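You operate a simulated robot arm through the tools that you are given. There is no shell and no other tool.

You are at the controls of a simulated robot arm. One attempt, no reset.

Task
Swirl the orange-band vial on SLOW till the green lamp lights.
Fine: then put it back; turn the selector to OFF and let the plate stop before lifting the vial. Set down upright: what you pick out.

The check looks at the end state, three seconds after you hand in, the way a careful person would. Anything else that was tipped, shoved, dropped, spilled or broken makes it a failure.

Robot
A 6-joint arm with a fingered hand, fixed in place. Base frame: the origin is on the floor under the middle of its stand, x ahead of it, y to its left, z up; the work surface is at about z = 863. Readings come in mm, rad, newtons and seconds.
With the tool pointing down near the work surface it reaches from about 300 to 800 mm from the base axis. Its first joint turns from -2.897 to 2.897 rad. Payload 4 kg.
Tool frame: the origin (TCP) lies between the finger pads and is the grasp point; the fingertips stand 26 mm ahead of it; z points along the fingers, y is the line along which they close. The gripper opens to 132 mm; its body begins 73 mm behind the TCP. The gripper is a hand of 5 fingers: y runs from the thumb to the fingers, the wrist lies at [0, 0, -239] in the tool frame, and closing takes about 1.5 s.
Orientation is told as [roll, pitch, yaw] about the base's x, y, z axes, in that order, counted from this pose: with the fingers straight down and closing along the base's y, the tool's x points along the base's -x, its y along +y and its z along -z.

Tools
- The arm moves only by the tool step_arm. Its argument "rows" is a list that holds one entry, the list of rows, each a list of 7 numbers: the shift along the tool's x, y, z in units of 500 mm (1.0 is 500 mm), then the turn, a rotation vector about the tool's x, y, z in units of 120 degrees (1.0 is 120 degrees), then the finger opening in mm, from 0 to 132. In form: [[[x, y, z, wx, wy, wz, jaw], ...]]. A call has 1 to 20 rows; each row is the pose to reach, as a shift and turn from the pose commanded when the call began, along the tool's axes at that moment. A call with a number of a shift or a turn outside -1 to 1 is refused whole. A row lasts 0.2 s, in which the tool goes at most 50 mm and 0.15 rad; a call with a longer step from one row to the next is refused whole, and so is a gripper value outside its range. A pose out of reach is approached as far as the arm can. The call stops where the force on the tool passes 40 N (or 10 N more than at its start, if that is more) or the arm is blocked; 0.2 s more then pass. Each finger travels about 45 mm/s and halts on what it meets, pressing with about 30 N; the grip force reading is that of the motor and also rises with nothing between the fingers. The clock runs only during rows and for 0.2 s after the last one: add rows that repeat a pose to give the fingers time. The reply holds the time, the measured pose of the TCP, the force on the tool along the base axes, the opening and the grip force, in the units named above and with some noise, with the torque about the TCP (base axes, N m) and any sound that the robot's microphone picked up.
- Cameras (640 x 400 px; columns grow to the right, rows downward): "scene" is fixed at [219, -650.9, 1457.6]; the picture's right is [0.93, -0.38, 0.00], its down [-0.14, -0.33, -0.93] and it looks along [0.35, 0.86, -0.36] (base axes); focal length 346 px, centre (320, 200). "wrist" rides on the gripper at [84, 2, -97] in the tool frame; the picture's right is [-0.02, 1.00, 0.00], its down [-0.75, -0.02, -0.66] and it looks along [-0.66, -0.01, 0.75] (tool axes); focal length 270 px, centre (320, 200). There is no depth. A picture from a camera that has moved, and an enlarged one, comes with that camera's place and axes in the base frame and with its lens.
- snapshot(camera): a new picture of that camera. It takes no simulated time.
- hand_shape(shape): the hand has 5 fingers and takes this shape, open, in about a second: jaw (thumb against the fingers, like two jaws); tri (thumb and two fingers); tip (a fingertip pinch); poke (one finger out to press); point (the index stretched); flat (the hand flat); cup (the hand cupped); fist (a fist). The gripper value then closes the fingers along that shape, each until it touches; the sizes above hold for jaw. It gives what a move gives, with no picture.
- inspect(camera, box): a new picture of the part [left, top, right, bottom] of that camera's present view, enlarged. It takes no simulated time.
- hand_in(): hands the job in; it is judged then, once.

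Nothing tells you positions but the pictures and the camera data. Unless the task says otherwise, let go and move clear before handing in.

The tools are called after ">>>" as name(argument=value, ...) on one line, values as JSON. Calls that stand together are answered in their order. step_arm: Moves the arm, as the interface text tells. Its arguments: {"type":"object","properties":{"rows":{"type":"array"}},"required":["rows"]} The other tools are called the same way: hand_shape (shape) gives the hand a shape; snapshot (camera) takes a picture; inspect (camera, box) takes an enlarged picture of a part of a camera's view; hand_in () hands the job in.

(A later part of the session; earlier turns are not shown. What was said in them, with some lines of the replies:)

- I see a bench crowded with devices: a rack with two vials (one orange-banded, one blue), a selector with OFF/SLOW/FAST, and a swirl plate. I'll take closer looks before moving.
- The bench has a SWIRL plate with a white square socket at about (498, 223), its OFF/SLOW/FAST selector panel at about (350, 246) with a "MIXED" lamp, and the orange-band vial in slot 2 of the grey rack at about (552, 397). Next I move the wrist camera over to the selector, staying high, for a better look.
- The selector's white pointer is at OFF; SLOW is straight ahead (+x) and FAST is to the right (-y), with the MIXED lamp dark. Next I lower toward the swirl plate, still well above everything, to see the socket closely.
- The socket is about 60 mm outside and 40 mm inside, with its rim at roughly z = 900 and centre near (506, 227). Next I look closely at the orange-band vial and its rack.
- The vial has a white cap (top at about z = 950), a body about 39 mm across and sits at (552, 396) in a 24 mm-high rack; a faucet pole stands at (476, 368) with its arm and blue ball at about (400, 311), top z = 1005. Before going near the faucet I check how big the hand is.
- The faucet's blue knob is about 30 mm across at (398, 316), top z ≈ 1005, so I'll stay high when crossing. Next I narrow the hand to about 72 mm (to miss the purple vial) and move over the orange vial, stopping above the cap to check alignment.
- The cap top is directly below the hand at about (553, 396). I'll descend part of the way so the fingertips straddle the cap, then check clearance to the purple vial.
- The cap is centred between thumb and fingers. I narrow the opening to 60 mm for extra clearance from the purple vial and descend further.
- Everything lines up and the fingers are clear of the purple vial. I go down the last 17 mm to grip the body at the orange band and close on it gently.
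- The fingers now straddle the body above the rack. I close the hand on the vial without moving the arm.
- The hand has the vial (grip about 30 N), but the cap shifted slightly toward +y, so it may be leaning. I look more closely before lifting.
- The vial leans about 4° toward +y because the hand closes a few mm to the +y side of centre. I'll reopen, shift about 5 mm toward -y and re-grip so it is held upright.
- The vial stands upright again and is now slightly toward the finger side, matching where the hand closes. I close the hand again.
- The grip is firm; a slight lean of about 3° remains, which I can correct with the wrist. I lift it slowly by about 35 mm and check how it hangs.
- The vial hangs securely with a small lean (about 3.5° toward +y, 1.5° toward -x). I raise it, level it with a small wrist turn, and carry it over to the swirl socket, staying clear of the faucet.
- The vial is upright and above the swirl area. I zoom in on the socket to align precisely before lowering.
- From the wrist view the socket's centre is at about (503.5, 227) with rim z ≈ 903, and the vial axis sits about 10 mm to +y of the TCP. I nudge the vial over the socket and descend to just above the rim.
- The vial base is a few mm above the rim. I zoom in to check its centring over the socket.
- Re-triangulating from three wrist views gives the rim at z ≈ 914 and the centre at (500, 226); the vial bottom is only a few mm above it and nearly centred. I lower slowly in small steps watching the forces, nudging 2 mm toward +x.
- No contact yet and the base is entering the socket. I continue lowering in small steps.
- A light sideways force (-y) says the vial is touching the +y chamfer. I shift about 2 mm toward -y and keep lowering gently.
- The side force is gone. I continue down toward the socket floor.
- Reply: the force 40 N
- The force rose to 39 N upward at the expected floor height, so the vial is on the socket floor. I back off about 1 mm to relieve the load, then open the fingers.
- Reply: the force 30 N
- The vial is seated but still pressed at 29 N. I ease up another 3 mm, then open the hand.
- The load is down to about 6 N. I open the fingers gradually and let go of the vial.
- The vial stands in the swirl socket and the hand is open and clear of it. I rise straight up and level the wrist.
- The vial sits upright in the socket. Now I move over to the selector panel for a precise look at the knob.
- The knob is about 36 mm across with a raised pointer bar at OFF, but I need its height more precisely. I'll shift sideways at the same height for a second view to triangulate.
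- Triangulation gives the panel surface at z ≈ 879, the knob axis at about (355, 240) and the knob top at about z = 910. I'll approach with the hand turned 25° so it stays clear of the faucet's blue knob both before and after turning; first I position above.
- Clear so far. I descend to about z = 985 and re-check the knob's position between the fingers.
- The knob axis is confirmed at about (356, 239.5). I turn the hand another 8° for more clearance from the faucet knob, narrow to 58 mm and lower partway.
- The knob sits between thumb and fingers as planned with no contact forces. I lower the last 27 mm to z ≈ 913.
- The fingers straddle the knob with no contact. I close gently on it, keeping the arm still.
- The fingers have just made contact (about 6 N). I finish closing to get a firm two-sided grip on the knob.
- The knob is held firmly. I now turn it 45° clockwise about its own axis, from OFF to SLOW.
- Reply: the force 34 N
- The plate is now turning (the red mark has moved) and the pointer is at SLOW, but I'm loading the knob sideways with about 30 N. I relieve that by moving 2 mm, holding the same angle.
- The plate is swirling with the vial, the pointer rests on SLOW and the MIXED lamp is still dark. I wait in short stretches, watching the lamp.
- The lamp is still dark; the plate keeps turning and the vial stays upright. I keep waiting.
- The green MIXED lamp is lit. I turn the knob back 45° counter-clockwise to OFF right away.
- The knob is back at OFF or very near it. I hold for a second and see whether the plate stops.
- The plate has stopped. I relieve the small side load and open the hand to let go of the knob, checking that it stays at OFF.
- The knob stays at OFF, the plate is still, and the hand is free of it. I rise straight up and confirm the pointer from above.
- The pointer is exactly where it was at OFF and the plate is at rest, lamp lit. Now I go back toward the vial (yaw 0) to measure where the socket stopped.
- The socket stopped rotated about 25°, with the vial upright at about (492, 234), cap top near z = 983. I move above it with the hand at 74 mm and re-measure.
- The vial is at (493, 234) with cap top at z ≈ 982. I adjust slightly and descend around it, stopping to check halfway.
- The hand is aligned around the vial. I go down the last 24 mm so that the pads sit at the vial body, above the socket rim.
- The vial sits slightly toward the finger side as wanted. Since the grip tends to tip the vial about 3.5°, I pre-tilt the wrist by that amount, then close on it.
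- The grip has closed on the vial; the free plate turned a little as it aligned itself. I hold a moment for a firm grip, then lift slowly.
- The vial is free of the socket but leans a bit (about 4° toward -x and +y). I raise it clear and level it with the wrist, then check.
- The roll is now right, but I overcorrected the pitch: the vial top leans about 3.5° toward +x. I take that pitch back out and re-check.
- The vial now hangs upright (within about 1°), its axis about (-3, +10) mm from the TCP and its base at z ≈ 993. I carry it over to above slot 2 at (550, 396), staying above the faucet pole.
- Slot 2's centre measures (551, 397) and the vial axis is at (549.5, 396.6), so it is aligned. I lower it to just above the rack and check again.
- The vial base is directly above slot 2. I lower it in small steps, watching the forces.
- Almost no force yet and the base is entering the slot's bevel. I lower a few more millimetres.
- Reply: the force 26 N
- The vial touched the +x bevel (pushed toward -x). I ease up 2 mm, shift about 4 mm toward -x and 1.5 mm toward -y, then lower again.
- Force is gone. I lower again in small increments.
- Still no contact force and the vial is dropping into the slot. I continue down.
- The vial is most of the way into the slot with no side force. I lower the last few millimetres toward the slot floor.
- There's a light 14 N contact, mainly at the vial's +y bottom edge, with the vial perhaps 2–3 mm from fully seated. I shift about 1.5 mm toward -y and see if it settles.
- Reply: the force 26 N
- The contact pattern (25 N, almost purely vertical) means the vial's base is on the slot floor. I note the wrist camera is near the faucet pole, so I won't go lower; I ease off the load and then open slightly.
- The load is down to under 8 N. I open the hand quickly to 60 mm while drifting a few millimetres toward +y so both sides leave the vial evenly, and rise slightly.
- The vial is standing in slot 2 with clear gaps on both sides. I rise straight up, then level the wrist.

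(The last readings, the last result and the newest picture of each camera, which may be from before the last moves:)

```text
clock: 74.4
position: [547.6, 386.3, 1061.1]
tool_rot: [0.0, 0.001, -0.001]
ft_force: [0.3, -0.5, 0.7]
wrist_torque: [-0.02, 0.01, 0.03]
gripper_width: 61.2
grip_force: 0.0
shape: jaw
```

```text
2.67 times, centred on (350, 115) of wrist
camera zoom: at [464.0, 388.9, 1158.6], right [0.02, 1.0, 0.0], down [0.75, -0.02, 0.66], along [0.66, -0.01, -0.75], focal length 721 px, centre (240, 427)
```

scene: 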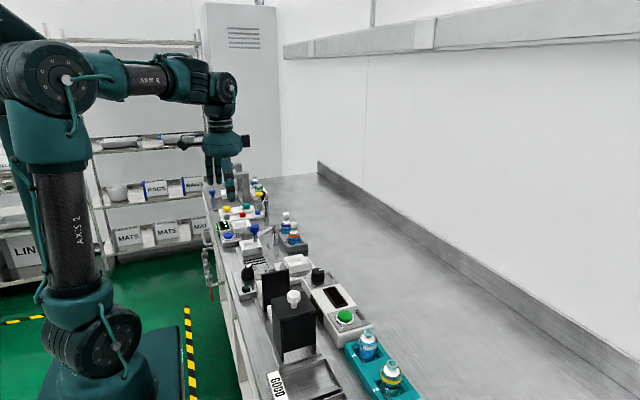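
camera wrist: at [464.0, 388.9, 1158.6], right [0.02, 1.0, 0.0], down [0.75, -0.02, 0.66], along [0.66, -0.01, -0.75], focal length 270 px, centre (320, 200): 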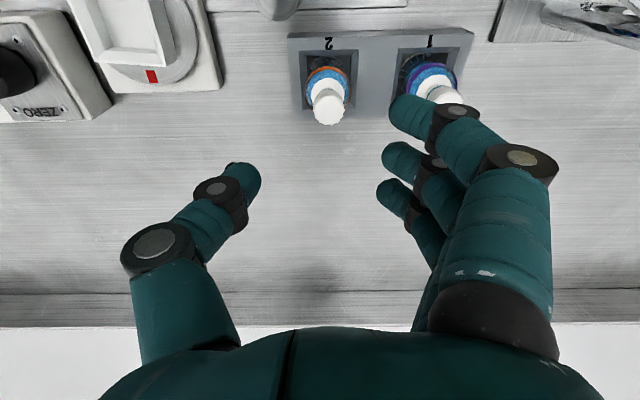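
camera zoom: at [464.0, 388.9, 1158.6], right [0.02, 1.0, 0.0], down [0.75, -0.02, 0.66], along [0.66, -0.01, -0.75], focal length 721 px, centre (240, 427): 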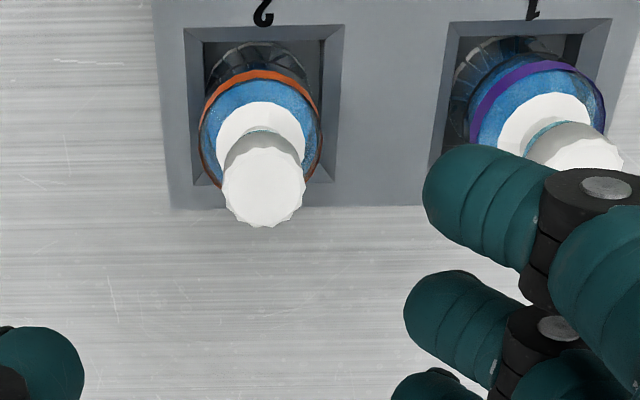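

The orange-band vial stands upright and fully seated in slot 2, matching its neighbour. I move the hand up and away, then take a final look at everything.

>>> step_arm(rows=[[[0, 0, -0.08, 0, 0, 0, 74], [0.04, 0, -0.15, 0, 0, 0, 90], [0.1, 0.01, -0.2, 0, 0, 0, 110], [0.17, 0.02, -0.22, 0, 0, 0, 130], [0.24, 0.02, -0.22, 0, 0, 0, 131], [0.24, 0.02, -0.22, 0, 0, 0, 131], [0.24, 0.02, -0.22, 0, 0, 0, 131]]])

>>> snapshot(camera="scene")

>>> inspect(camera="scene", box=[220, 190, 340, 300])

>>> snapshot(camera="wrist")

```text
clock: 76.0
position: [428.7, 396.3, 1171.9]
tool_rot: [0.0, 0.001, -0.002]
ft_force: [0.4, -0.5, -0.1]
wrist_torque: [-0.02, 0.01, 0.02]
gripper_width: 130.8
grip_force: 0.1
shape: jaw
```

```text
taken
```

scene: 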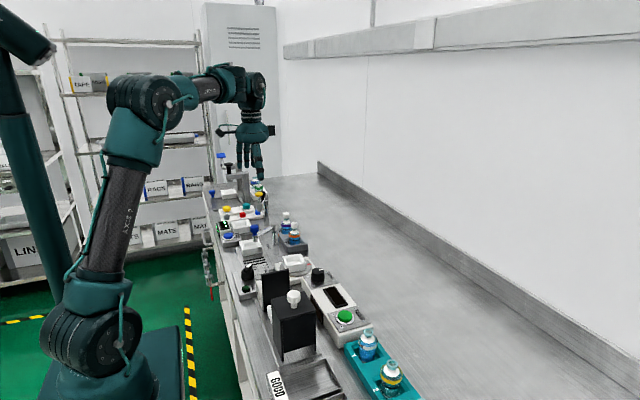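

```text
3.64 times, centred on (280, 245) of scene
camera zoom: at [219.0, -650.9, 1457.6], right [0.93, -0.38, 0.0], down [-0.14, -0.33, -0.93], along [0.35, 0.86, -0.36], focal length 1260 px, centre (466, 36)
```

zoom: 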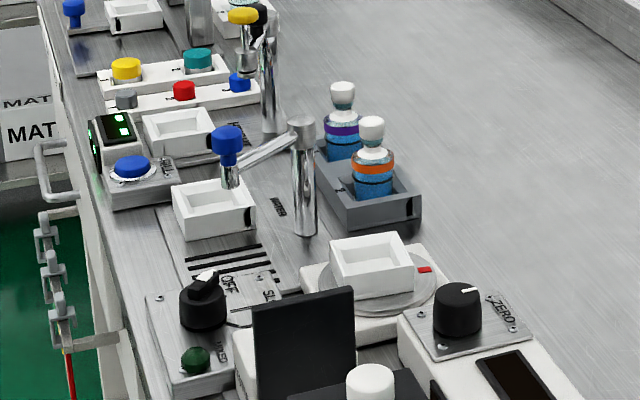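

```text
taken
camera wrist: at [344.0, 398.1, 1268.3], right [0.02, 1.0, 0.0], down [0.75, -0.02, 0.66], along [0.66, -0.01, -0.75], focal length 270 px, centre (320, 200)
```

wrist: 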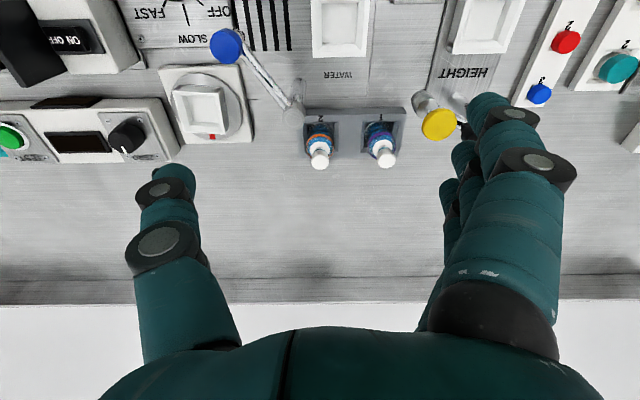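

The orange-band vial is upright in slot 2, the selector is at OFF, the plate is still, and the faucet and the purple vial look as they did at the start. The lamp has gone dark again now that the vial is off the plate. The hand is clear, so I hand in.

>>> hand_in()

```text
The job is handed in.
```

The orange-band vial was swirled on SLOW until the green MIXED lamp lit, and it's now back upright in slot 2. I handed the job in, but no pass or fail result came back.

- **Swirl:** The lamp lit within about five seconds. I then turned the selector straight back to OFF and checked that the plate had stopped before lifting the vial.
- **Lamp:** It was dark again in my last look, after the vial was off the plate.
- **Plate:** It stopped at a different angle from where it started, and turned a little more when I gripped the vial to lift it out.
- **Everything else:** In the last pictures, the faucet, the purple-band vial and the other items near the rack and swirl plate looked undisturbed. The hand was open and well clear before I handed in.
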